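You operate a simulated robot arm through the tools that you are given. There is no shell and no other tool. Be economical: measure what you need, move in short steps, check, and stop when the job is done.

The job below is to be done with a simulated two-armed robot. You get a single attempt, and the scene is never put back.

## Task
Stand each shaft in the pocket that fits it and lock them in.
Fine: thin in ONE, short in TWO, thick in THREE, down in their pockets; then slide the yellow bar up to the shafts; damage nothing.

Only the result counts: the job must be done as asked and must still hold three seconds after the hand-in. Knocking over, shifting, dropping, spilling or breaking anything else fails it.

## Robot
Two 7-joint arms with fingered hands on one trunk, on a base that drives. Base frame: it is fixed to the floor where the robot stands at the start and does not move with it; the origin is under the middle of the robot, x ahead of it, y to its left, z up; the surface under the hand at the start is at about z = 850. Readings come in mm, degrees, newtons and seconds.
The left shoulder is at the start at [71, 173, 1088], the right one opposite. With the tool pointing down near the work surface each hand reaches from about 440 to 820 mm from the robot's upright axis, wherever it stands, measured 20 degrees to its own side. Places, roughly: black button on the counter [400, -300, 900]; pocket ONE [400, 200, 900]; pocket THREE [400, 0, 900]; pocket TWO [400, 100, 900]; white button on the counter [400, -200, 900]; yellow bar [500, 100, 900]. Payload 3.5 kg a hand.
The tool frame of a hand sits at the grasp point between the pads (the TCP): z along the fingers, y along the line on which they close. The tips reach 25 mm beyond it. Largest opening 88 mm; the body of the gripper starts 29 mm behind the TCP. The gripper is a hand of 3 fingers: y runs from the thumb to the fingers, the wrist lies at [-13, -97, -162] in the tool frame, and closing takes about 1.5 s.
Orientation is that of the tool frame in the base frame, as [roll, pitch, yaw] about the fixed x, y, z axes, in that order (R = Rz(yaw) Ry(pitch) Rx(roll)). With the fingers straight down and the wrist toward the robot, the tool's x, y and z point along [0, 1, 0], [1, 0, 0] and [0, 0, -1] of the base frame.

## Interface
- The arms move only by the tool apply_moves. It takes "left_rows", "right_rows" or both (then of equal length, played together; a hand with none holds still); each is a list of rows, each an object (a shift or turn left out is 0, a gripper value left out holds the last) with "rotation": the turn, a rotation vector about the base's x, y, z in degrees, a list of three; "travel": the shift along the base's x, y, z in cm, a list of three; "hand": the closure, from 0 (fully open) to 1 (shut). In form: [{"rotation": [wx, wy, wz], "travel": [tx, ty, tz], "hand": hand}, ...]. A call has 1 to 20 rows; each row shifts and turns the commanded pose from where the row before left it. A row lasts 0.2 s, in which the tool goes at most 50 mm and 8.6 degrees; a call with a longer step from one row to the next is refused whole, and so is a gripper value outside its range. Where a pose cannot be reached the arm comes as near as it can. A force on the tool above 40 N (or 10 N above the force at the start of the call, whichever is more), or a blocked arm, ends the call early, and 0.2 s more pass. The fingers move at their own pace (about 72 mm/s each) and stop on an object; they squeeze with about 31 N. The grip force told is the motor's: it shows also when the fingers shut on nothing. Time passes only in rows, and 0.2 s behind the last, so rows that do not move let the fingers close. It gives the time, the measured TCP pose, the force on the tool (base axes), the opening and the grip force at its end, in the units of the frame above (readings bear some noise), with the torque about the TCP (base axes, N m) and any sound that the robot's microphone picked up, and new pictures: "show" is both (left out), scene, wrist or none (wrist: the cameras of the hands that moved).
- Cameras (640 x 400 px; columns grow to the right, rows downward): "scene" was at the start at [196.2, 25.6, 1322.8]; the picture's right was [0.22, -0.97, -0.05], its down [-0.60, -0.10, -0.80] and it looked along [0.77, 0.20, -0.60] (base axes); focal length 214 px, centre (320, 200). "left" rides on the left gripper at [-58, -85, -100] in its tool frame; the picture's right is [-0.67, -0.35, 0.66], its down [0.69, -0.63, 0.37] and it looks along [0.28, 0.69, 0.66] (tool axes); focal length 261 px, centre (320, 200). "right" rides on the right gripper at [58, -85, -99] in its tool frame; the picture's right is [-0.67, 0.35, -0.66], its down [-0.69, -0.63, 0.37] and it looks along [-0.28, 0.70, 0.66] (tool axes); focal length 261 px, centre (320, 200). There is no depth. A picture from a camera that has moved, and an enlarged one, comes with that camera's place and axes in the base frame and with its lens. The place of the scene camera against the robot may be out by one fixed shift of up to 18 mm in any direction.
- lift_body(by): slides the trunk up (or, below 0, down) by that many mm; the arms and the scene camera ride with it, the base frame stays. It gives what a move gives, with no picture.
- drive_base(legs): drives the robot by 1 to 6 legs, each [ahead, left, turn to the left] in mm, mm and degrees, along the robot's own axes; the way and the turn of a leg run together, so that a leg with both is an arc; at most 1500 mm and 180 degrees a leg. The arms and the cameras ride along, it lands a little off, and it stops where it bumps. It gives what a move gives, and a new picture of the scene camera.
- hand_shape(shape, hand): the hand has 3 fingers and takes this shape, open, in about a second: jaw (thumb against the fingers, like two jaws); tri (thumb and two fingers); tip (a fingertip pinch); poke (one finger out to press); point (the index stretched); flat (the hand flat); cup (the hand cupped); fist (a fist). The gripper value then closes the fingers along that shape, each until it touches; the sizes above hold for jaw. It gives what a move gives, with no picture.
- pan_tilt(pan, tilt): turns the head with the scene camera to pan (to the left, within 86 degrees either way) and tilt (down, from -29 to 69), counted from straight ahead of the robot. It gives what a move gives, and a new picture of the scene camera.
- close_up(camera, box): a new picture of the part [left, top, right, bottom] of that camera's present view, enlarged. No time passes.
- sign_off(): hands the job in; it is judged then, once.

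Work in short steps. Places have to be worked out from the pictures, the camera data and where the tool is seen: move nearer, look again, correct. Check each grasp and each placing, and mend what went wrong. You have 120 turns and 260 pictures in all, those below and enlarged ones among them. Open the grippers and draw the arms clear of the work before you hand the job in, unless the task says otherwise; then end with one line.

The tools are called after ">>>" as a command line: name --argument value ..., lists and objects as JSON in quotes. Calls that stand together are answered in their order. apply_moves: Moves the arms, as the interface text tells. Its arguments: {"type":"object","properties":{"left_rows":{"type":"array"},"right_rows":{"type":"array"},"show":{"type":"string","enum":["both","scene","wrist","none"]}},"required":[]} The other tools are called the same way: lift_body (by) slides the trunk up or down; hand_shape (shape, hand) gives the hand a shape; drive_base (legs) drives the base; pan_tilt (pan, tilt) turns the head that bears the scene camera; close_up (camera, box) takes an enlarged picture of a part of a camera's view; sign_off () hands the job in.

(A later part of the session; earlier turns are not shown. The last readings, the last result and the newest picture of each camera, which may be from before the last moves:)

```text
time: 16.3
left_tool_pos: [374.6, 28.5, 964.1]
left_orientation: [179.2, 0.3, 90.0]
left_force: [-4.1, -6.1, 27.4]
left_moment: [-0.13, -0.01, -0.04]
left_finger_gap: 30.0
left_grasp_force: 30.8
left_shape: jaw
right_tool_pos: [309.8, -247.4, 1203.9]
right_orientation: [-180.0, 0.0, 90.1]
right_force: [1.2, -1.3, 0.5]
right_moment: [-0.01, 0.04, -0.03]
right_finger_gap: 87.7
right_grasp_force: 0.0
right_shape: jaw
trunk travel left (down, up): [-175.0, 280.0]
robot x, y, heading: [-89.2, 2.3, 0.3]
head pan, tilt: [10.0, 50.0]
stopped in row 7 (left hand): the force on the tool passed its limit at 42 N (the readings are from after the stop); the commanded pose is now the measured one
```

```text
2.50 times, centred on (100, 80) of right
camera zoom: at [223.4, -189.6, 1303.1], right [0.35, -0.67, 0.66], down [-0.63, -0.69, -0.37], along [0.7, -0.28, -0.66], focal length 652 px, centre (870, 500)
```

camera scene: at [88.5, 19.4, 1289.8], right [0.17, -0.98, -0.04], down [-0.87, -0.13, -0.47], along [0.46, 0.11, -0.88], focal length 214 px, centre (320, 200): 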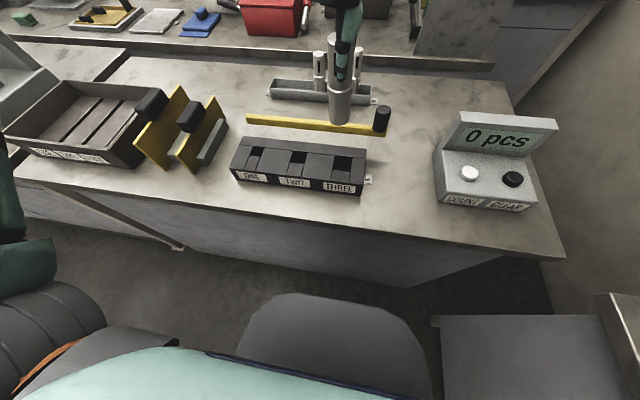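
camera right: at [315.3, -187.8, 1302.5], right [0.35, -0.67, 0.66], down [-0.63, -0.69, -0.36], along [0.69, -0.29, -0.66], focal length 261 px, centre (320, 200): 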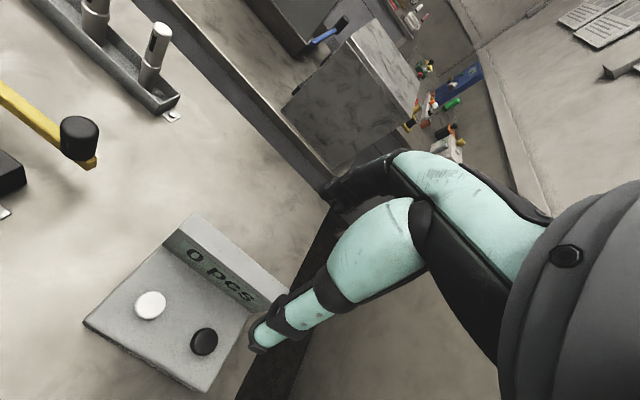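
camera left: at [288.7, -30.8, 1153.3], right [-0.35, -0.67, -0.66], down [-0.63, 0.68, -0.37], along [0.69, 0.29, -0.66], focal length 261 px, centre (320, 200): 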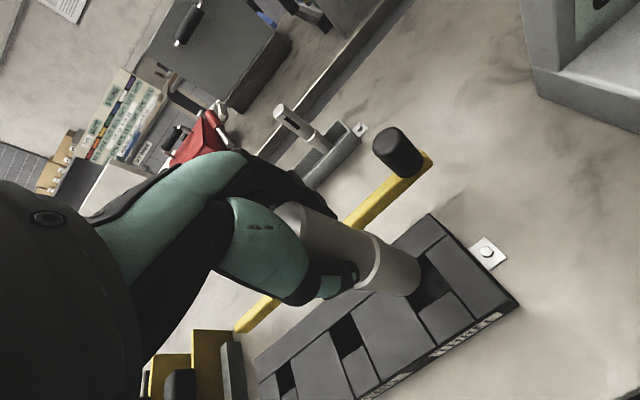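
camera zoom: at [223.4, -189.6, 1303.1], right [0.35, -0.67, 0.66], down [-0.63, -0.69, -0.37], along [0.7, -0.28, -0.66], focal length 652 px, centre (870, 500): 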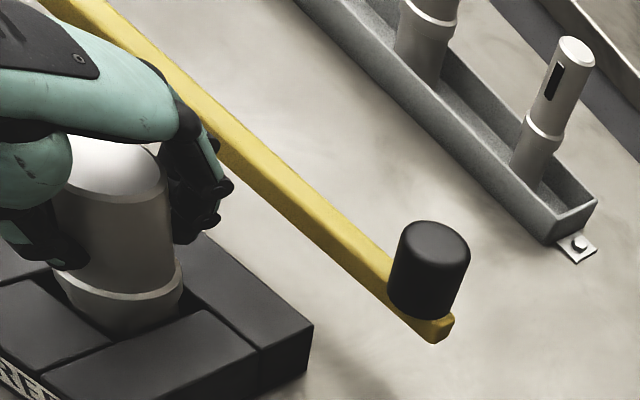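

It bottomed out at the same tool height as it had in the tray, so it is seated. I open partway, check, and lift off.

>>> apply_moves --left_rows '[{"travel": [0, 0, 0.1]}, {"hand": 0.4}, {}, {}, {}]' --show "none"

>>> close_up --camera "right" --box '[0, 0, 200, 160]'

>>> close_up --camera "scene" --box '[240, 60, 440, 200]'

```text
time: 17.5
left_tool_pos: [375.5, 31.1, 961.6]
left_orientation: [179.6, 0.2, 90.1]
left_force: [0.8, 0.4, 0.0]
left_moment: [-0.03, 0.0, -0.02]
left_finger_gap: 52.2
left_grasp_force: 0.0
left_shape: jaw
right_tool_pos: [313.1, -246.8, 1203.3]
right_orientation: [-179.9, 0.0, 90.1]
right_force: [0.4, 0.2, 0.8]
right_moment: [0.01, 0.0, 0.0]
right_finger_gap: 87.7
right_grasp_force: 0.0
right_shape: jaw
trunk travel left (down, up): [-175.0, 280.0]
robot x, y, heading: [-93.0, -1.6, 0.2]
head pan, tilt: [10.0, 50.0]
```

```text
2.50 times, centred on (100, 80) of right
camera zoom: at [226.6, -188.1, 1302.5], right [0.35, -0.67, 0.65], down [-0.63, -0.69, -0.36], along [0.69, -0.28, -0.66], focal length 652 px, centre (870, 500)
```

zoom: 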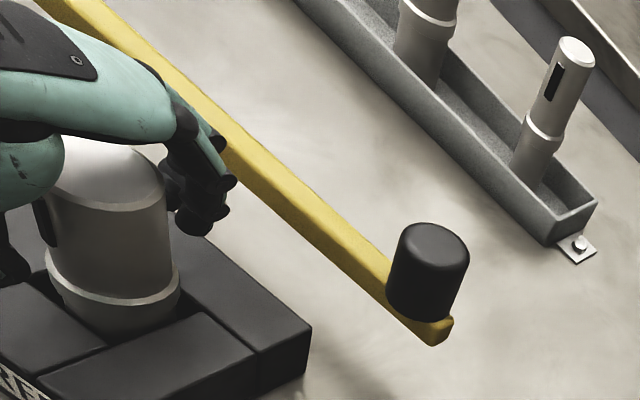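

```text
2.86 times, centred on (340, 130) of scene
camera zoom: at [87.7, 18.6, 1289.9], right [0.17, -0.98, -0.04], down [-0.87, -0.13, -0.47], along [0.46, 0.11, -0.88], focal length 613 px, centre (263, 400)
```

zoom: 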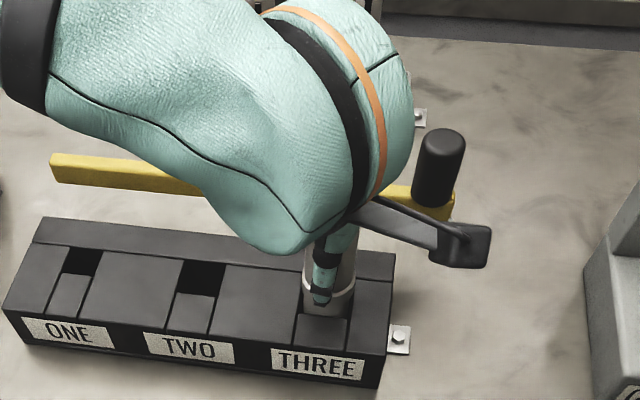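

Released; now I raise the hand straight up to clear the shaft and inspect it.

>>> apply_moves --left_rows '[{"travel": [0, 0, 2]}, {"travel": [0, 0, 3]}, {"travel": [0, 0, 4]}, {"travel": [2, 4, 3], "hand": 0}, {"travel": [4, 3, 0]}, {"travel": [4, 2, 0]}, {}]' --show "both"

>>> close_up --camera "scene" --box '[240, 60, 440, 200]'

>>> close_up --camera "right" --box '[0, 0, 200, 160]'

```text
refused: row 4 steps farther than a row can; nothing moved
```

```text
2.86 times, centred on (340, 130) of scene
camera zoom: at [87.7, 18.6, 1289.9], right [0.17, -0.98, -0.04], down [-0.87, -0.13, -0.47], along [0.46, 0.11, -0.88], focal length 613 px, centre (263, 400)
```

zoom: 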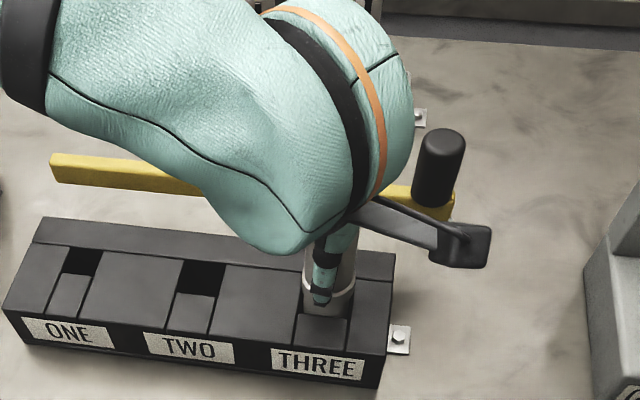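

```text
2.50 times, centred on (100, 80) of right
camera zoom: at [226.6, -188.1, 1302.5], right [0.35, -0.67, 0.65], down [-0.63, -0.69, -0.36], along [0.69, -0.28, -0.66], focal length 652 px, centre (870, 500)
```

zoom: 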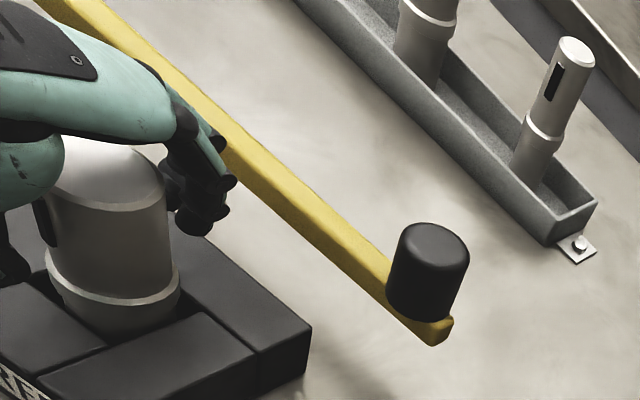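

The call was refused for one step that was too long; I repeat it with shorter rows.

>>> apply_moves --left_rows '[{"travel": [0, 0, 2]}, {"travel": [0, 0, 3]}, {"travel": [0, 0, 4]}, {"travel": [0, 3, 3], "hand": 0}, {"travel": [3, 3, 0]}, {"travel": [4, 2, 0]}, {"travel": [4, 2, 0]}, {}]' --show "wrist"

>>> close_up --camera "scene" --box '[240, 60, 440, 200]'

>>> close_up --camera "right" --box '[0, 0, 200, 160]'

```text
time: 19.3
left_tool_pos: [487.4, 128.7, 1084.2]
left_orientation: [179.6, 0.2, 90.1]
left_force: [-0.7, 0.2, 0.0]
left_moment: [0.03, 0.03, -0.01]
left_finger_gap: 87.6
left_grasp_force: 0.0
left_shape: jaw
right_tool_pos: [312.1, -245.6, 1204.0]
right_orientation: [-180.0, 0.0, 90.0]
right_force: [0.1, -0.2, 0.6]
right_moment: [0.02, -0.01, 0.01]
right_finger_gap: 87.9
right_grasp_force: 0.1
right_shape: jaw
trunk travel left (down, up): [-175.0, 280.0]
robot x, y, heading: [-90.0, -2.9, 0.1]
head pan, tilt: [10.0, 50.0]
camera left: at [400.4, 72.1, 1182.5], right [-0.34, -0.67, -0.66], down [-0.63, 0.68, -0.37], along [0.7, 0.28, -0.66], focal length 261 px, centre (320, 200)
```

left: 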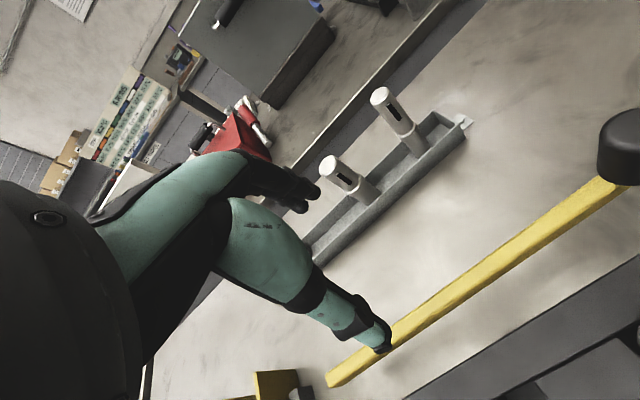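

```text
2.86 times, centred on (340, 130) of scene
camera zoom: at [86.7, 18.1, 1290.1], right [0.17, -0.98, -0.04], down [-0.87, -0.13, -0.47], along [0.46, 0.11, -0.88], focal length 613 px, centre (263, 400)
```

zoom: 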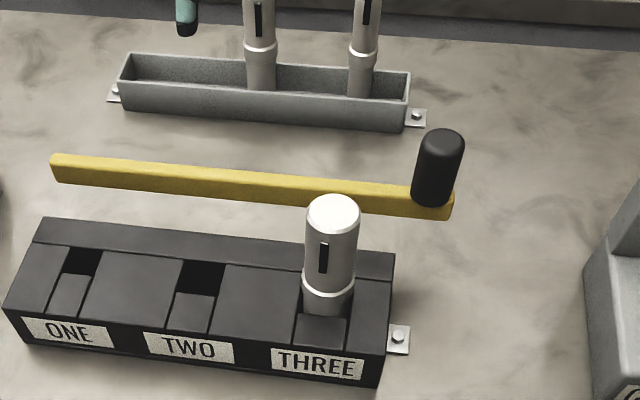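

```text
2.50 times, centred on (100, 80) of right
camera zoom: at [225.6, -188.6, 1302.9], right [0.35, -0.67, 0.65], down [-0.63, -0.69, -0.37], along [0.69, -0.28, -0.66], focal length 652 px, centre (870, 500)
```

zoom: 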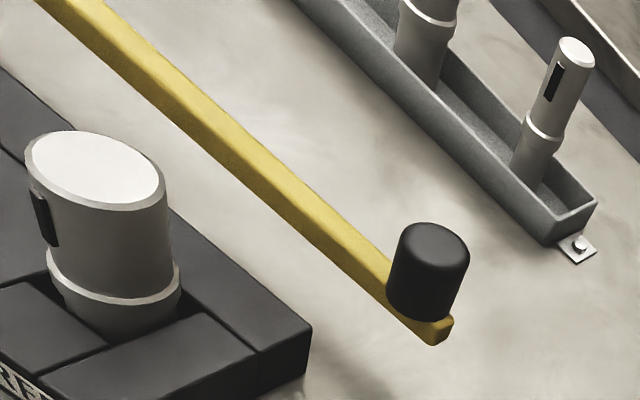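

The thick shaft stands upright in THREE. Next is the short shaft, so I move above its estimated place and look.

>>> apply_moves --left_rows '[{"travel": [4.2, 0, 0]}, {"travel": [4.2, 0, 0]}, {"travel": [4.2, 0, 0]}, {"travel": [4.2, 0, -1]}, {"travel": [0, 0, -3]}, {}]' --show "wrist"

>>> close_up --camera "left" --box '[240, 160, 480, 360]'

```text
time: 20.7
left_tool_pos: [652.4, 129.8, 1039.8]
left_orientation: [179.7, 0.3, 90.0]
left_force: [-0.6, 0.5, -0.4]
left_moment: [-0.04, 0.01, 0.01]
left_finger_gap: 87.8
left_grasp_force: 0.1
left_shape: jaw
right_tool_pos: [311.5, -246.3, 1204.0]
right_orientation: [-179.9, -0.1, 90.0]
right_force: [0.1, 0.4, -0.2]
right_moment: [-0.02, 0.01, 0.0]
right_finger_gap: 87.5
right_grasp_force: 0.1
right_shape: jaw
trunk travel left (down, up): [-175.0, 280.0]
robot x, y, heading: [-87.6, -0.9, 0.1]
head pan, tilt: [10.0, 50.0]
camera left: at [566.4, 71.9, 1139.3], right [-0.34, -0.67, -0.66], down [-0.63, 0.68, -0.37], along [0.7, 0.28, -0.66], focal length 261 px, centre (320, 200)
```

left: 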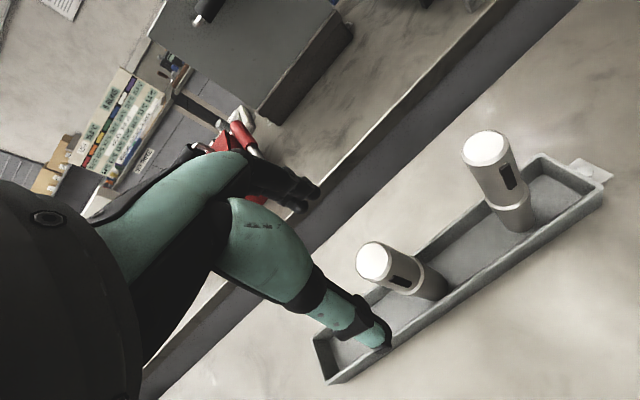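

```text
2.00 times, centred on (360, 260) of left
camera zoom: at [566.4, 71.9, 1139.3], right [-0.34, -0.67, -0.66], down [-0.63, 0.68, -0.37], along [0.7, 0.28, -0.66], focal length 521 px, centre (240, 80)
```

zoom: 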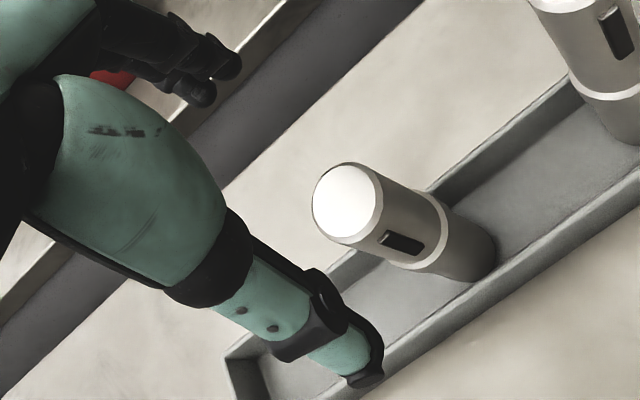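

The short shaft's top is about 5 mm ahead and 1 mm to the left of the tool axis. I correct, descend to z≈953 and look.

>>> apply_moves --left_rows '[{"travel": [0.5, 0.1, -2.0]}, {"travel": [0, 0, -2.5]}, {"travel": [0, 0, -2.5]}, {"travel": [0, 0, -1.7]}, {}]' --show "none"

>>> close_up --camera "left" --box '[200, 130, 440, 380]'

>>> close_up --camera "scene" --box '[260, 20, 400, 120]'

```text
time: 21.9
left_tool_pos: [658.4, 130.2, 956.2]
left_orientation: [179.5, 0.3, 90.1]
left_force: [-0.2, 0.0, 0.2]
left_moment: [0.0, 0.0, -0.02]
left_finger_gap: 87.9
left_grasp_force: 0.0
left_shape: jaw
right_tool_pos: [311.3, -245.8, 1202.2]
right_orientation: [-179.9, 0.0, 90.1]
right_force: [-0.1, 0.1, 1.1]
right_moment: [0.02, -0.01, 0.01]
right_finger_gap: 87.8
right_grasp_force: 0.0
right_shape: jaw
trunk travel left (down, up): [-175.0, 280.0]
robot x, y, heading: [-86.7, 2.7, 0.0]
head pan, tilt: [10.0, 50.0]
```

```text
1.60 times, centred on (320, 255) of left
camera zoom: at [572.0, 73.6, 1054.2], right [-0.34, -0.67, -0.66], down [-0.63, 0.68, -0.37], along [0.7, 0.28, -0.66], focal length 417 px, centre (320, 112)
```

zoom: 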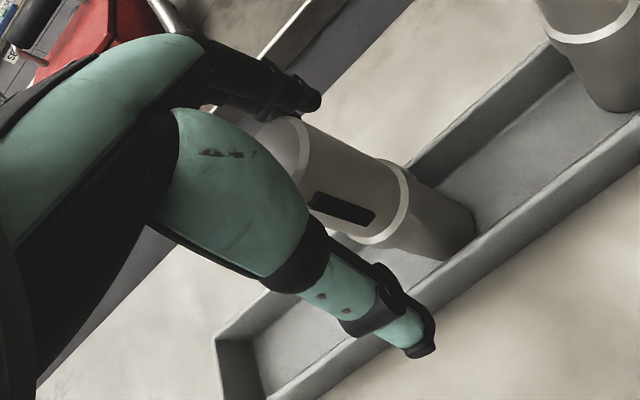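

```text
4.00 times, centred on (330, 70) of scene
camera zoom: at [87.0, 18.3, 1290.1], right [0.17, -0.98, -0.04], down [-0.87, -0.13, -0.47], along [0.46, 0.11, -0.88], focal length 858 px, centre (280, 720)
```

zoom: 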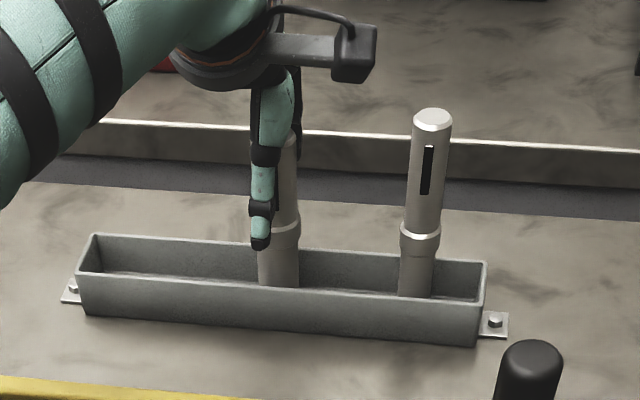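

I close partway to check that the shaft sits midway between thumb and fingers before gripping.

>>> apply_moves --left_rows '[{"hand": 0.45}, {}, {}, {}]' --show "none"

>>> close_up --camera "left" --box '[240, 160, 400, 320]'

>>> close_up --camera "right" --box '[0, 0, 240, 160]'

```text
time: 22.9
left_tool_pos: [658.8, 130.3, 955.8]
left_orientation: [179.8, 0.2, 90.1]
left_force: [1.0, -0.4, -0.3]
left_moment: [0.01, -0.01, -0.01]
left_finger_gap: 49.1
left_grasp_force: 0.1
left_shape: jaw
right_tool_pos: [312.2, -245.8, 1202.6]
right_orientation: [-179.9, 0.0, 90.1]
right_force: [-0.5, 0.0, -0.9]
right_moment: [0.01, 0.0, 0.01]
right_finger_gap: 87.8
right_grasp_force: 0.0
right_shape: jaw
trunk travel left (down, up): [-175.0, 280.0]
robot x, y, heading: [-91.4, 0.9, 0.1]
head pan, tilt: [10.0, 50.0]
```

```text
2.50 times, centred on (320, 240) of left
camera zoom: at [572.2, 73.8, 1054.2], right [-0.34, -0.67, -0.66], down [-0.63, 0.68, -0.37], along [0.7, 0.28, -0.66], focal length 652 px, centre (320, 100)
```

zoom: 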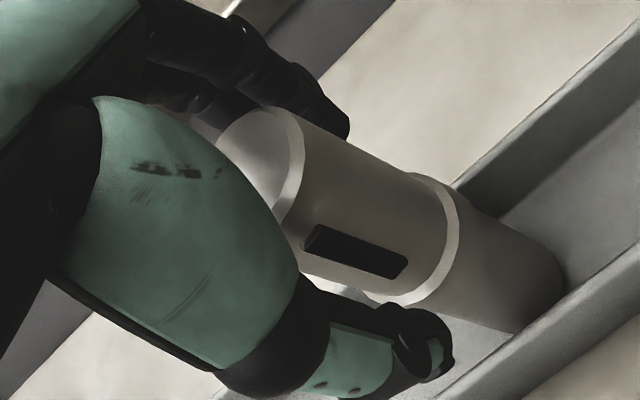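

```text
2.50 times, centred on (120, 80) of right
camera zoom: at [226.1, -188.3, 1302.7], right [0.35, -0.67, 0.65], down [-0.63, -0.69, -0.37], along [0.69, -0.28, -0.66], focal length 652 px, centre (820, 500)
```

zoom: 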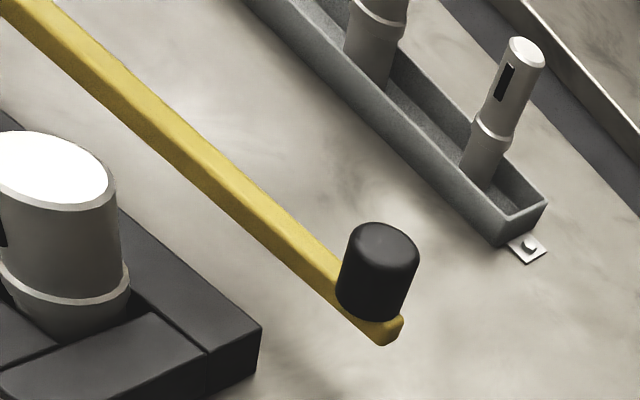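

The shaft seems to sit about 3 mm toward the fingers (+x). I correct that and grip.

>>> apply_moves --left_rows '[{"travel": [0.3, 0, 0]}, {"hand": 1}, {}, {}, {}, {}]' --show "none"

>>> close_up --camera "left" --box '[240, 160, 400, 320]'

>>> close_up --camera "scene" --box '[260, 20, 400, 120]'

```text
time: 24.3
left_tool_pos: [661.5, 131.4, 954.9]
left_orientation: [179.7, 0.2, 90.2]
left_force: [-0.6, 0.1, -0.9]
left_moment: [0.02, -0.02, 0.03]
left_finger_gap: 21.5
left_grasp_force: 30.8
left_shape: jaw
right_tool_pos: [311.4, -246.3, 1202.1]
right_orientation: [-179.9, 0.0, 90.0]
right_force: [0.1, 0.6, -0.1]
right_moment: [0.0, 0.0, 0.03]
right_finger_gap: 87.8
right_grasp_force: 0.1
right_shape: jaw
trunk travel left (down, up): [-175.0, 280.0]
robot x, y, heading: [-88.2, -4.6, 0.3]
head pan, tilt: [10.0, 50.0]
```

```text
2.50 times, centred on (320, 240) of left
camera zoom: at [576.0, 74.0, 1053.3], right [-0.34, -0.67, -0.66], down [-0.63, 0.68, -0.37], along [0.7, 0.28, -0.66], focal length 652 px, centre (320, 100)
```

zoom: 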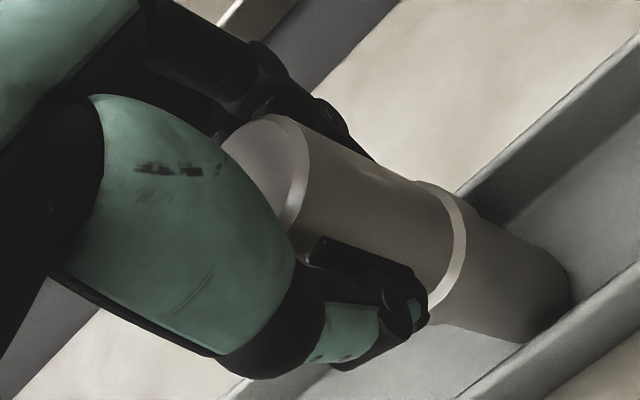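

```text
4.00 times, centred on (330, 70) of scene
camera zoom: at [87.4, 18.5, 1290.0], right [0.17, -0.98, -0.04], down [-0.87, -0.13, -0.47], along [0.46, 0.11, -0.88], focal length 858 px, centre (280, 720)
```

zoom: 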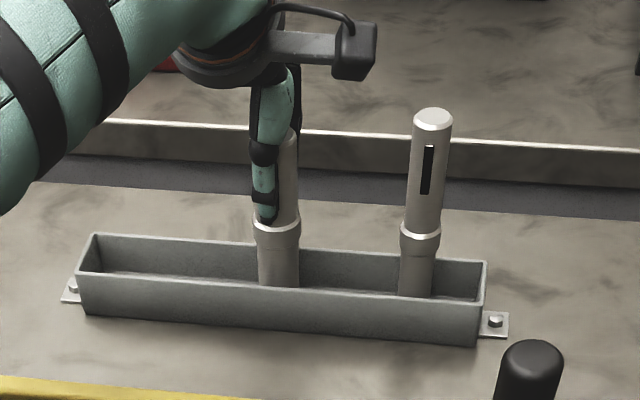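

Gripped. I lift and carry the short shaft to above pocket TWO, estimated near (375, 133).

>>> apply_moves --left_rows '[{"travel": [0, 0, 1]}, {"travel": [0, 0, 3]}, {"travel": [0, 0, 4]}, {"travel": [0, 0, 4]}, {"travel": [-4, 0, 1]}, {"travel": [-4, 0, 0]}, {"travel": [-4, 0, 0]}, {"travel": [-4, 0, 0]}, {"travel": [-4, 0, 0]}, {"travel": [-4.2, 0, 0]}, {"travel": [-4.2, 0, 0]}, {"travel": [0, 0, -3]}, {}]' --show "both"

>>> close_up --camera "left" --box '[300, 150, 540, 350]'

>>> close_up --camera "scene" --box '[220, 90, 380, 210]'

```text
time: 27.1
left_tool_pos: [376.6, 132.1, 1055.4]
left_orientation: [179.6, 0.2, 90.1]
left_force: [0.4, -0.3, -3.7]
left_moment: [0.01, -0.03, 0.01]
left_finger_gap: 21.0
left_grasp_force: 30.8
left_shape: jaw
right_tool_pos: [311.2, -246.8, 1202.9]
right_orientation: [-179.9, 0.0, 90.2]
right_force: [-0.4, -0.3, 0.2]
right_moment: [-0.01, 0.0, -0.04]
right_finger_gap: 87.7
right_grasp_force: 0.0
right_shape: jaw
trunk travel left (down, up): [-175.0, 280.0]
robot x, y, heading: [-86.2, -2.2, -0.2]
head pan, tilt: [10.0, 50.0]
camera scene: at [87.4, 18.6, 1290.0], right [0.17, -0.98, -0.04], down [-0.87, -0.13, -0.47], along [0.46, 0.11, -0.88], focal length 214 px, centre (320, 200)
camera left: at [290.9, 73.5, 1154.3], right [-0.34, -0.67, -0.65], down [-0.63, 0.68, -0.37], along [0.7, 0.28, -0.66], focal length 261 px, centre (320, 200)
```

scene: 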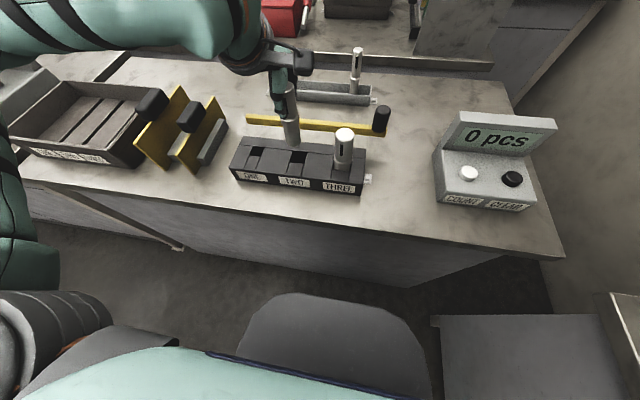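
left: 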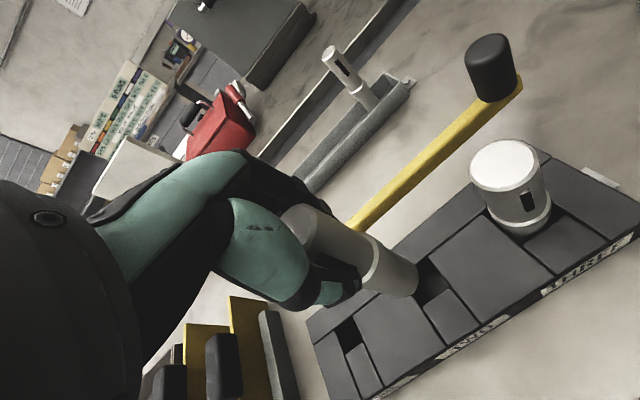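

```text
2.00 times, centred on (420, 250) of left
camera zoom: at [290.9, 73.5, 1154.3], right [-0.34, -0.67, -0.65], down [-0.63, 0.68, -0.37], along [0.7, 0.28, -0.66], focal length 521 px, centre (120, 100)
```

zoom: 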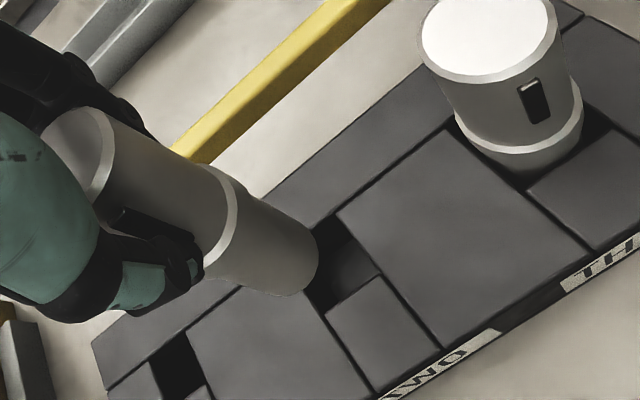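

```text
3.33 times, centred on (300, 150) of scene
camera zoom: at [87.4, 18.6, 1290.0], right [0.17, -0.98, -0.04], down [-0.87, -0.13, -0.47], along [0.46, 0.11, -0.88], focal length 715 px, centre (387, 367)
```

zoom: 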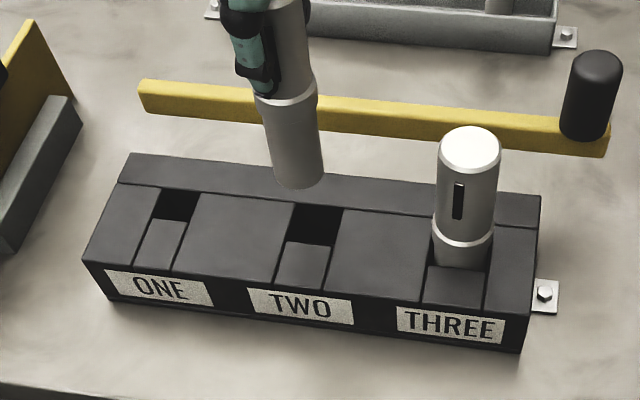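

Pocket TWO works out at (378, 129), about 32 mm wide, and the shaft sits true in the hand. I shift (+1.5, −2) mm and lower to just above it.

>>> apply_moves --left_rows '[{"travel": [0.15, -0.2, -2]}, {"travel": [0, 0, -2]}, {"travel": [0, 0, -1.0]}, {}]' --show "none"

>>> close_up --camera "left" --box '[320, 160, 520, 330]'

>>> close_up --camera "scene" --box '[250, 120, 370, 210]'

```text
time: 28.1
left_tool_pos: [379.5, 129.3, 1003.7]
left_orientation: [179.8, 0.3, 90.0]
left_force: [-0.4, -0.1, -3.6]
left_moment: [0.03, -0.01, 0.01]
left_finger_gap: 21.2
left_grasp_force: 30.4
left_shape: jaw
right_tool_pos: [312.4, -245.6, 1203.0]
right_orientation: [-179.8, 0.0, 90.2]
right_force: [0.0, -0.5, -0.8]
right_moment: [0.02, 0.02, 0.01]
right_finger_gap: 87.8
right_grasp_force: 0.0
right_shape: jaw
trunk travel left (down, up): [-175.0, 280.0]
robot x, y, heading: [-87.8, -0.4, 0.1]
head pan, tilt: [10.0, 50.0]
```

```text
2.35 times, centred on (420, 245) of left
camera zoom: at [292.6, 72.3, 1102.2], right [-0.34, -0.67, -0.65], down [-0.63, 0.68, -0.37], along [0.7, 0.28, -0.66], focal length 613 px, centre (85, 94)
```

zoom: 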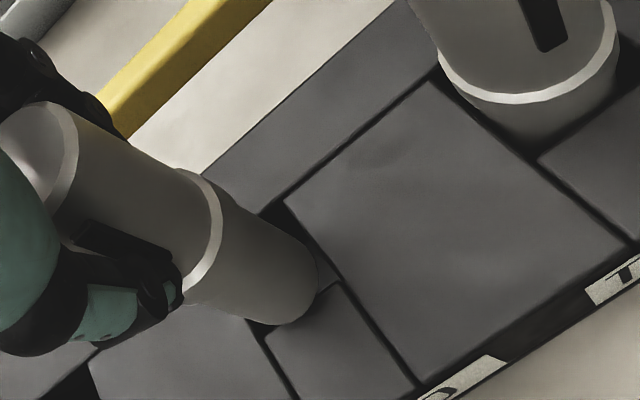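

```text
4.44 times, centred on (310, 165) of scene
camera zoom: at [87.7, 18.5, 1290.0], right [0.17, -0.98, -0.04], down [-0.87, -0.13, -0.47], along [0.46, 0.11, -0.88], focal length 953 px, centre (364, 356)
```

zoom: 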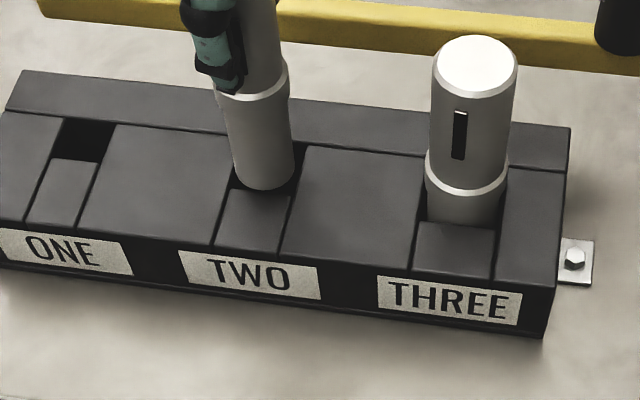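

The shaft and pocket centres agree to about a millimetre, so I lower gently.

>>> apply_moves --left_rows '[{"travel": [0, 0, -0.5]}, {"travel": [0, 0, -0.4]}, {"travel": [0, 0, -0.4]}, {"travel": [0, 0, -0.3]}, {}]' --show "none"

>>> close_up --camera "left" --box '[320, 160, 520, 330]'

>>> close_up --camera "scene" --box '[250, 120, 370, 210]'

```text
time: 29.1
left_tool_pos: [381.0, 130.1, 995.5]
left_orientation: [178.6, 0.4, 90.2]
left_force: [3.9, 2.7, 25.6]
left_moment: [0.09, 0.03, 0.05]
left_finger_gap: 23.5
left_grasp_force: 31.5
left_shape: jaw
right_tool_pos: [311.7, -246.0, 1203.2]
right_orientation: [-179.8, 0.0, 90.1]
right_force: [-0.4, 0.0, 0.2]
right_moment: [0.02, 0.01, 0.01]
right_finger_gap: 87.8
right_grasp_force: 0.0
right_shape: jaw
trunk travel left (down, up): [-175.0, 280.0]
robot x, y, heading: [-91.1, -0.1, 0.3]
head pan, tilt: [10.0, 50.0]
stopped in row 4 (left hand): the force on the tool passed its limit at 43 N (the readings are from after the stop); the commanded pose is now the measured one
```

```text
2.35 times, centred on (420, 245) of left
camera zoom: at [293.5, 72.1, 1093.1], right [-0.33, -0.68, -0.66], down [-0.62, 0.68, -0.39], along [0.71, 0.28, -0.65], focal length 613 px, centre (85, 94)
```

zoom: 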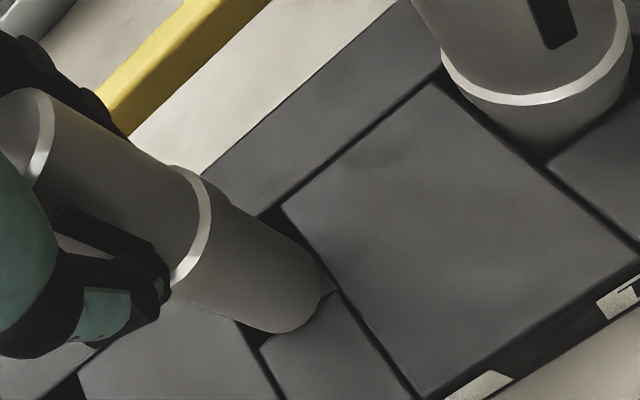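

```text
4.44 times, centred on (310, 165) of scene
camera zoom: at [86.1, 18.5, 1290.3], right [0.17, -0.98, -0.04], down [-0.87, -0.13, -0.48], along [0.46, 0.11, -0.88], focal length 953 px, centre (364, 356)
```

zoom: 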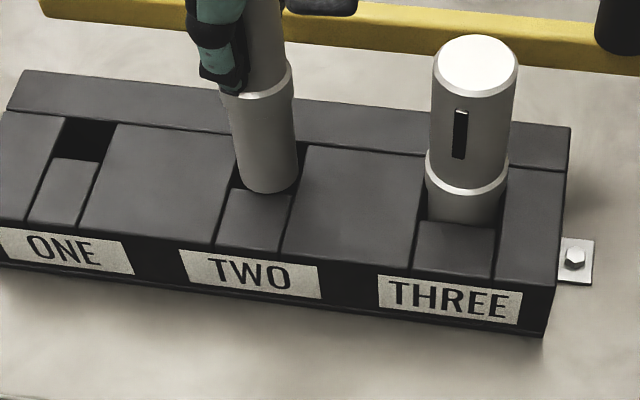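

The foot caught on the front block, so the pocket is a few mm further ahead. I raise 8 mm and shift +3 mm in x.

>>> apply_moves --left_rows '[{"travel": [0, 0, 0.5]}, {"travel": [0, 0, 0.3]}, {"travel": [0.25, -0.05, 0], "rotation": [1.2, 0, 0]}, {}, {}]' --show "none"

>>> close_up --camera "left" --box '[320, 160, 520, 330]'

>>> close_up --camera "scene" --box '[250, 120, 370, 210]'

```text
time: 30.2
left_tool_pos: [382.4, 129.0, 1000.4]
left_orientation: [179.1, -0.9, 90.1]
left_force: [-0.2, 0.0, -3.5]
left_moment: [0.0, -0.06, 0.0]
left_finger_gap: 21.9
left_grasp_force: 30.7
left_shape: jaw
right_tool_pos: [311.9, -246.1, 1202.6]
right_orientation: [-179.9, -0.1, 90.1]
right_force: [0.2, -0.2, -0.2]
right_moment: [0.01, 0.02, 0.01]
right_finger_gap: 87.6
right_grasp_force: 0.0
right_shape: jaw
trunk travel left (down, up): [-175.0, 280.0]
robot x, y, heading: [-89.0, 4.5, 0.1]
head pan, tilt: [10.0, 50.0]
```

```text
2.35 times, centred on (420, 245) of left
camera zoom: at [296.8, 69.4, 1097.5], right [-0.34, -0.66, -0.67], down [-0.63, 0.69, -0.36], along [0.7, 0.3, -0.65], focal length 613 px, centre (85, 94)
```

zoom: 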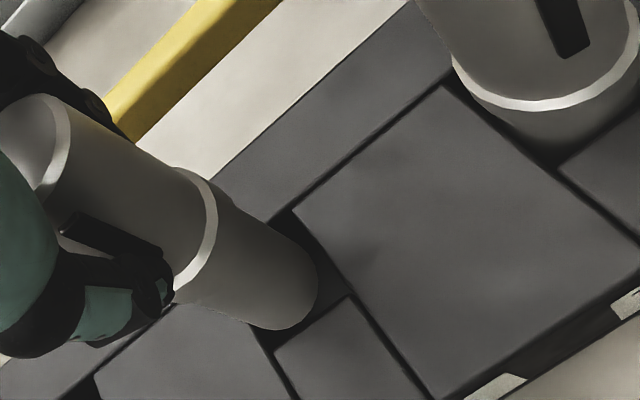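

```text
4.44 times, centred on (310, 165) of scene
camera zoom: at [87.7, 18.6, 1289.9], right [0.17, -0.98, -0.04], down [-0.87, -0.13, -0.47], along [0.46, 0.11, -0.88], focal length 953 px, centre (364, 356)
```

zoom: 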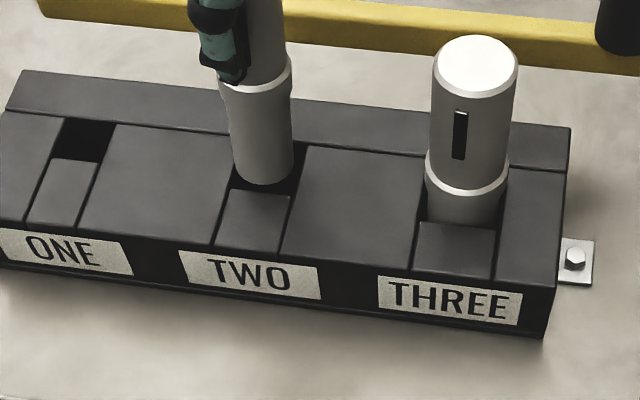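

My levelling turn went about the wrong axis. I level the hand properly with (−0.9, +0.9) degrees, compensate 1 mm in x, and look again.

>>> apply_moves --left_rows '[{"travel": [0.1, 0, 0], "rotation": [-0.9, 0.9, 0]}, {}, {}]' --show "none"

>>> close_up --camera "left" --box '[340, 180, 460, 300]'

>>> close_up --camera "scene" --box '[270, 130, 340, 190]'

```text
time: 31.1
left_tool_pos: [384.6, 129.5, 1001.0]
left_orientation: [-180.0, 0.0, 90.1]
left_force: [-0.6, 0.2, -4.2]
left_moment: [-0.03, 0.0, -0.01]
left_finger_gap: 22.0
left_grasp_force: 30.9
left_shape: jaw
right_tool_pos: [312.5, -245.6, 1203.4]
right_orientation: [-179.9, 0.0, 90.1]
right_force: [0.5, -0.7, 0.5]
right_moment: [-0.02, -0.02, 0.0]
right_finger_gap: 87.7
right_grasp_force: 0.0
right_shape: jaw
trunk travel left (down, up): [-175.0, 280.0]
robot x, y, heading: [-88.1, -0.6, 0.1]
head pan, tilt: [10.0, 50.0]
```

```text
3.33 times, centred on (400, 240) of left
camera zoom: at [299.4, 71.3, 1100.1], right [-0.35, -0.67, -0.66], down [-0.63, 0.68, -0.37], along [0.69, 0.29, -0.66], focal length 869 px, centre (53, 67)
```

zoom: 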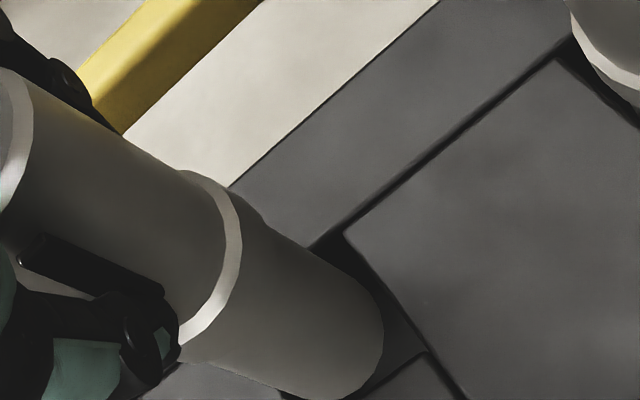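

```text
6.67 times, centred on (305, 160) of scene
camera zoom: at [87.7, 18.6, 1290.0], right [0.17, -0.98, -0.04], down [-0.87, -0.13, -0.47], along [0.46, 0.11, -0.88], focal length 1430 px, centre (420, 467)
```

zoom: 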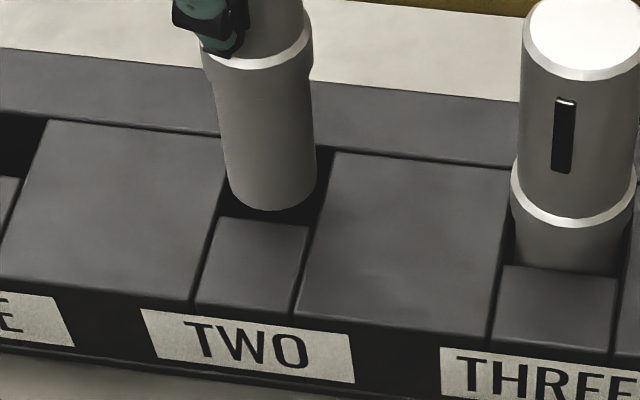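

The front gap now looks right, with the right-hand gap slightly tighter. I nudge +0.5 mm in y and lower.

>>> apply_moves --left_rows '[{"travel": [0, 0.05, -0.3]}, {"travel": [0, 0, -0.3]}, {"travel": [0, 0, -0.3]}, {"travel": [0, 0, -0.3]}, {"travel": [0, 0, -0.3]}, {}]' --show "none"

>>> close_up --camera "left" --box '[340, 180, 460, 300]'

>>> close_up --camera "scene" --box '[270, 130, 340, 190]'

```text
time: 32.1
left_tool_pos: [386.8, 129.1, 994.7]
left_orientation: [179.0, 0.1, 90.3]
left_force: [5.8, 2.1, 23.3]
left_moment: [0.07, 0.05, 0.06]
left_finger_gap: 23.8
left_grasp_force: 31.6
left_shape: jaw
right_tool_pos: [310.6, -246.4, 1203.1]
right_orientation: [180.0, -0.1, 90.1]
right_force: [-0.4, -0.6, 0.2]
right_moment: [0.02, 0.03, -0.01]
right_finger_gap: 87.6
right_grasp_force: 0.1
right_shape: jaw
trunk travel left (down, up): [-175.0, 280.0]
robot x, y, heading: [-86.5, -0.3, 0.2]
head pan, tilt: [10.0, 50.0]
stopped in row 5 (left hand): the force on the tool passed its limit at 42 N (the readings are from after the stop); the commanded pose is now the measured one
```

```text
3.33 times, centred on (400, 240) of left
camera zoom: at [299.1, 71.9, 1092.1], right [-0.33, -0.67, -0.66], down [-0.63, 0.68, -0.38], along [0.71, 0.29, -0.65], focal length 869 px, centre (53, 67)
```

zoom: 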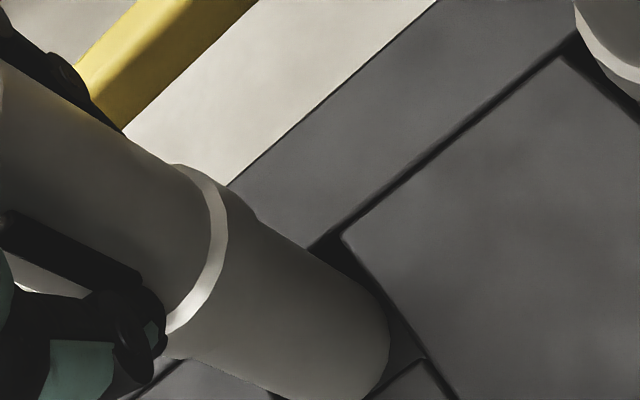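

```text
6.67 times, centred on (305, 160) of scene
camera zoom: at [86.6, 18.4, 1290.2], right [0.17, -0.98, -0.04], down [-0.87, -0.13, -0.48], along [0.46, 0.11, -0.88], focal length 1430 px, centre (420, 467)
```

zoom: 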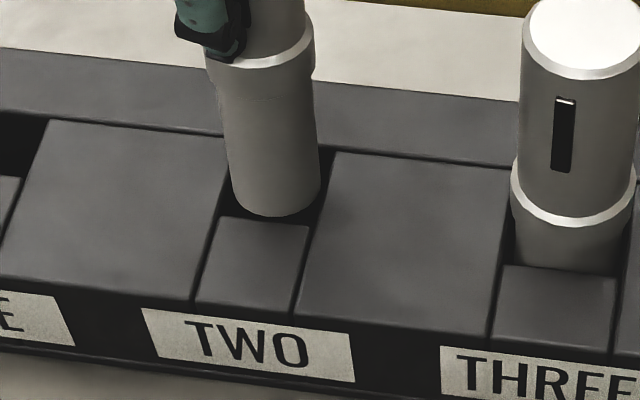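

It caught again; force and moment suggest contact at the front edge. I lift 8 mm, level the hand and bring the right camera over for a second view of this pocket.

>>> apply_moves --left_rows '[{"travel": [0, 0, 0.4]}, {"travel": [0, 0, 0.4], "rotation": [0, 1.0, 0]}, {}, {}, {}, {}]' --right_rows '[{"travel": [0, 3, 0]}, {"travel": [0, 3, 0]}, {"travel": [0, 3, 0]}, {"travel": [0, 3, 0]}, {"travel": [0, 3, 0]}, {}]' --show "wrist"

>>> close_up --camera "scene" --box '[270, 130, 340, 190]'

```text
time: 33.5
left_tool_pos: [386.0, 129.8, 1000.7]
left_orientation: [-179.7, 0.0, 90.2]
left_force: [1.2, -0.5, -4.3]
left_moment: [0.02, -0.01, -0.02]
left_finger_gap: 22.0
left_grasp_force: 31.0
left_shape: jaw
right_tool_pos: [311.9, -95.1, 1203.4]
right_orientation: [-179.9, -0.1, 90.0]
right_force: [-0.4, 0.4, 0.0]
right_moment: [-0.02, -0.02, -0.02]
right_finger_gap: 87.9
right_grasp_force: 0.0
right_shape: jaw
trunk travel left (down, up): [-175.0, 280.0]
robot x, y, heading: [-90.8, 0.4, 0.1]
head pan, tilt: [10.0, 50.0]
camera right: at [226.7, -36.5, 1302.6], right [0.35, -0.67, 0.65], down [-0.63, -0.69, -0.37], along [0.69, -0.28, -0.66], focal length 261 px, centre (320, 200)
camera left: at [301.7, 71.9, 1100.0], right [-0.35, -0.67, -0.65], down [-0.63, 0.68, -0.36], along [0.69, 0.29, -0.67], focal length 261 px, centre (320, 200)
```

right: 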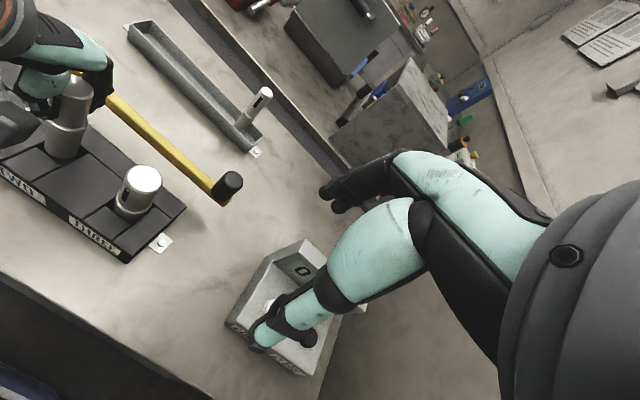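
left: 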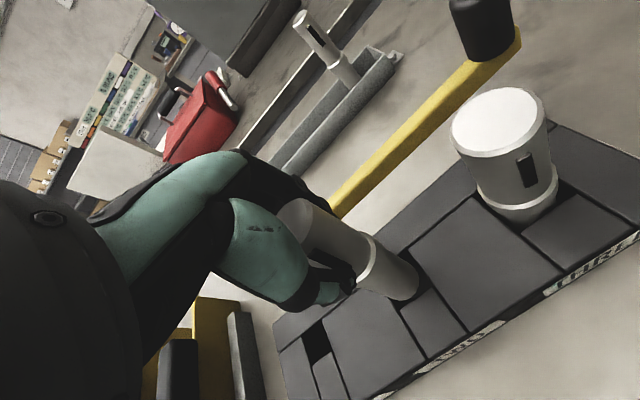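

```text
6.67 times, centred on (305, 160) of scene
camera zoom: at [87.6, 17.9, 1290.0], right [0.17, -0.98, -0.04], down [-0.87, -0.13, -0.47], along [0.46, 0.11, -0.88], focal length 1430 px, centre (420, 467)
```

zoom: 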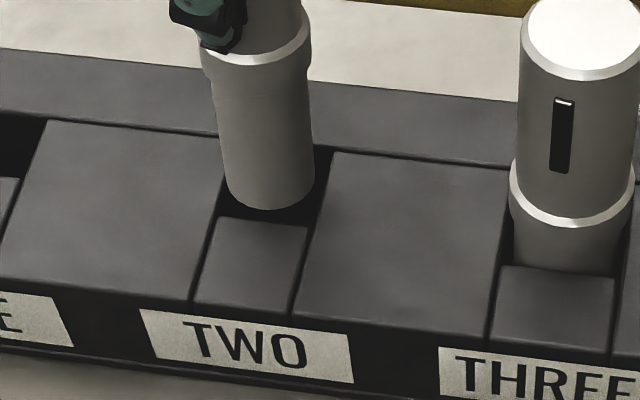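

>>> close_up --camera "right" --box '[20, 80, 160, 220]'

>>> close_up --camera "left" --box '[340, 220, 460, 320]'

```text
2.86 times, centred on (90, 150) of right
camera zoom: at [226.7, -36.5, 1302.6], right [0.35, -0.67, 0.65], down [-0.63, -0.69, -0.37], along [0.69, -0.28, -0.66], focal length 745 px, centre (977, 343)
```

zoom: 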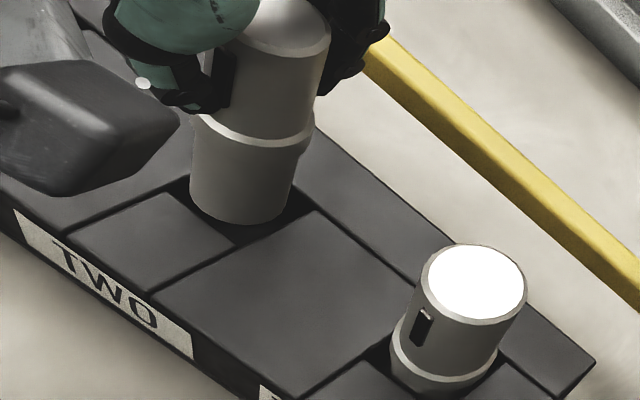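

```text
4.00 times, centred on (400, 270) of left
camera zoom: at [301.7, 71.9, 1100.0], right [-0.35, -0.67, -0.65], down [-0.63, 0.68, -0.36], along [0.69, 0.29, -0.67], focal length 1043 px, centre (0, -80)
```

zoom: 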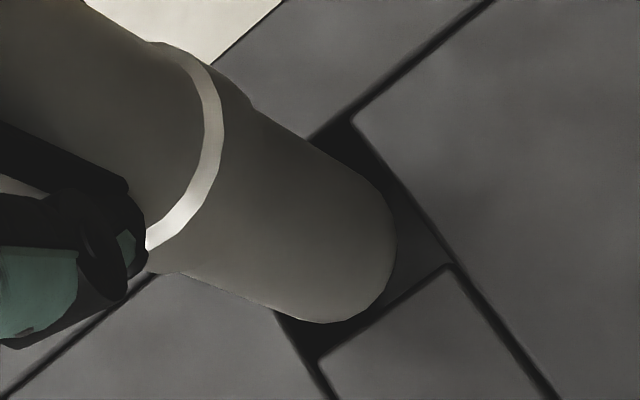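

Careful measuring shows the first contact tilted the shaft in the grip by about 3°: its foot is ~5 mm toward −x of the TCP. I tilt the hand by −3° about y to straighten it, shift (−4.3, −1) mm, and re-measure.

>>> apply_moves --left_rows '[{"travel": [0, 0, 0.3]}, {"travel": [-0.43, -0.1, 0], "rotation": [0, -3, 0]}, {}, {}]' --show "none"

>>> close_up --camera "right" --box '[20, 80, 160, 180]'

>>> close_up --camera "left" --box '[340, 220, 460, 320]'

>>> close_up --camera "scene" --box '[260, 110, 350, 190]'

```text
time: 34.5
left_tool_pos: [380.9, 128.7, 1003.6]
left_orientation: [177.4, 0.2, 90.2]
left_force: [0.1, -0.2, -4.3]
left_moment: [-0.02, -0.01, 0.01]
left_finger_gap: 21.8
left_grasp_force: 31.2
left_shape: jaw
right_tool_pos: [312.6, -94.7, 1202.7]
right_orientation: [-179.9, 0.0, 90.1]
right_force: [-0.1, 0.0, 0.3]
right_moment: [0.02, 0.02, 0.0]
right_finger_gap: 87.9
right_grasp_force: 0.0
right_shape: jaw
trunk travel left (down, up): [-175.0, 280.0]
robot x, y, heading: [-85.3, -2.8, 0.3]
head pan, tilt: [10.0, 50.0]
```

```text
4.00 times, centred on (90, 130) of right
camera zoom: at [226.9, -36.0, 1302.6], right [0.35, -0.67, 0.65], down [-0.63, -0.69, -0.36], along [0.69, -0.28, -0.66], focal length 1043 px, centre (1240, 480)
```

zoom: 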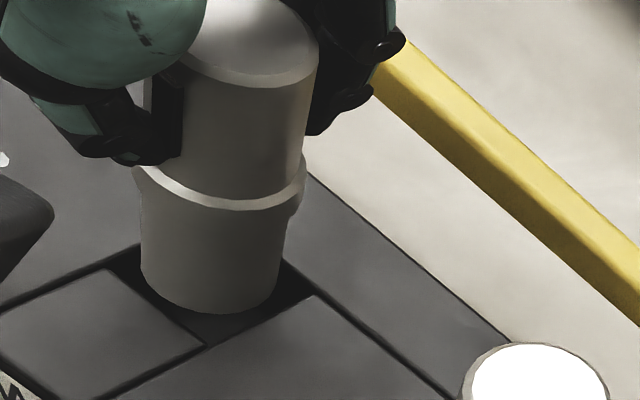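

```text
4.00 times, centred on (400, 270) of left
camera zoom: at [291.8, 71.1, 1098.1], right [-0.32, -0.67, -0.67], down [-0.61, 0.68, -0.39], along [0.72, 0.29, -0.63], focal length 1043 px, centre (0, -80)
```

zoom: 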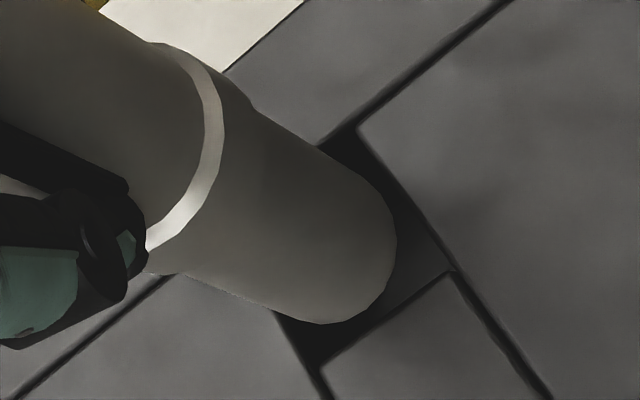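

```text
5.00 times, centred on (305, 150) of scene
camera zoom: at [87.8, 18.7, 1290.0], right [0.17, -0.98, -0.04], down [-0.87, -0.13, -0.47], along [0.46, 0.11, -0.88], focal length 1072 px, centre (395, 450)
```

zoom: 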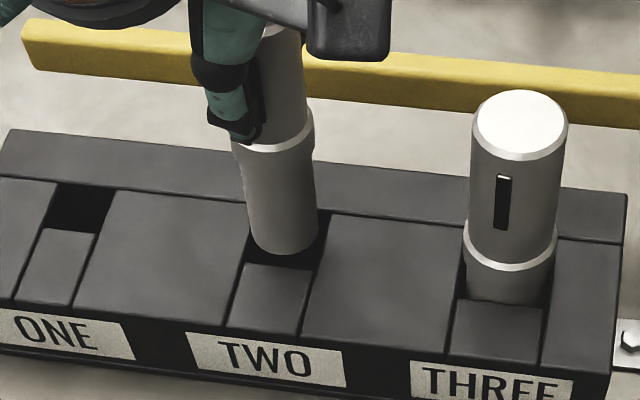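

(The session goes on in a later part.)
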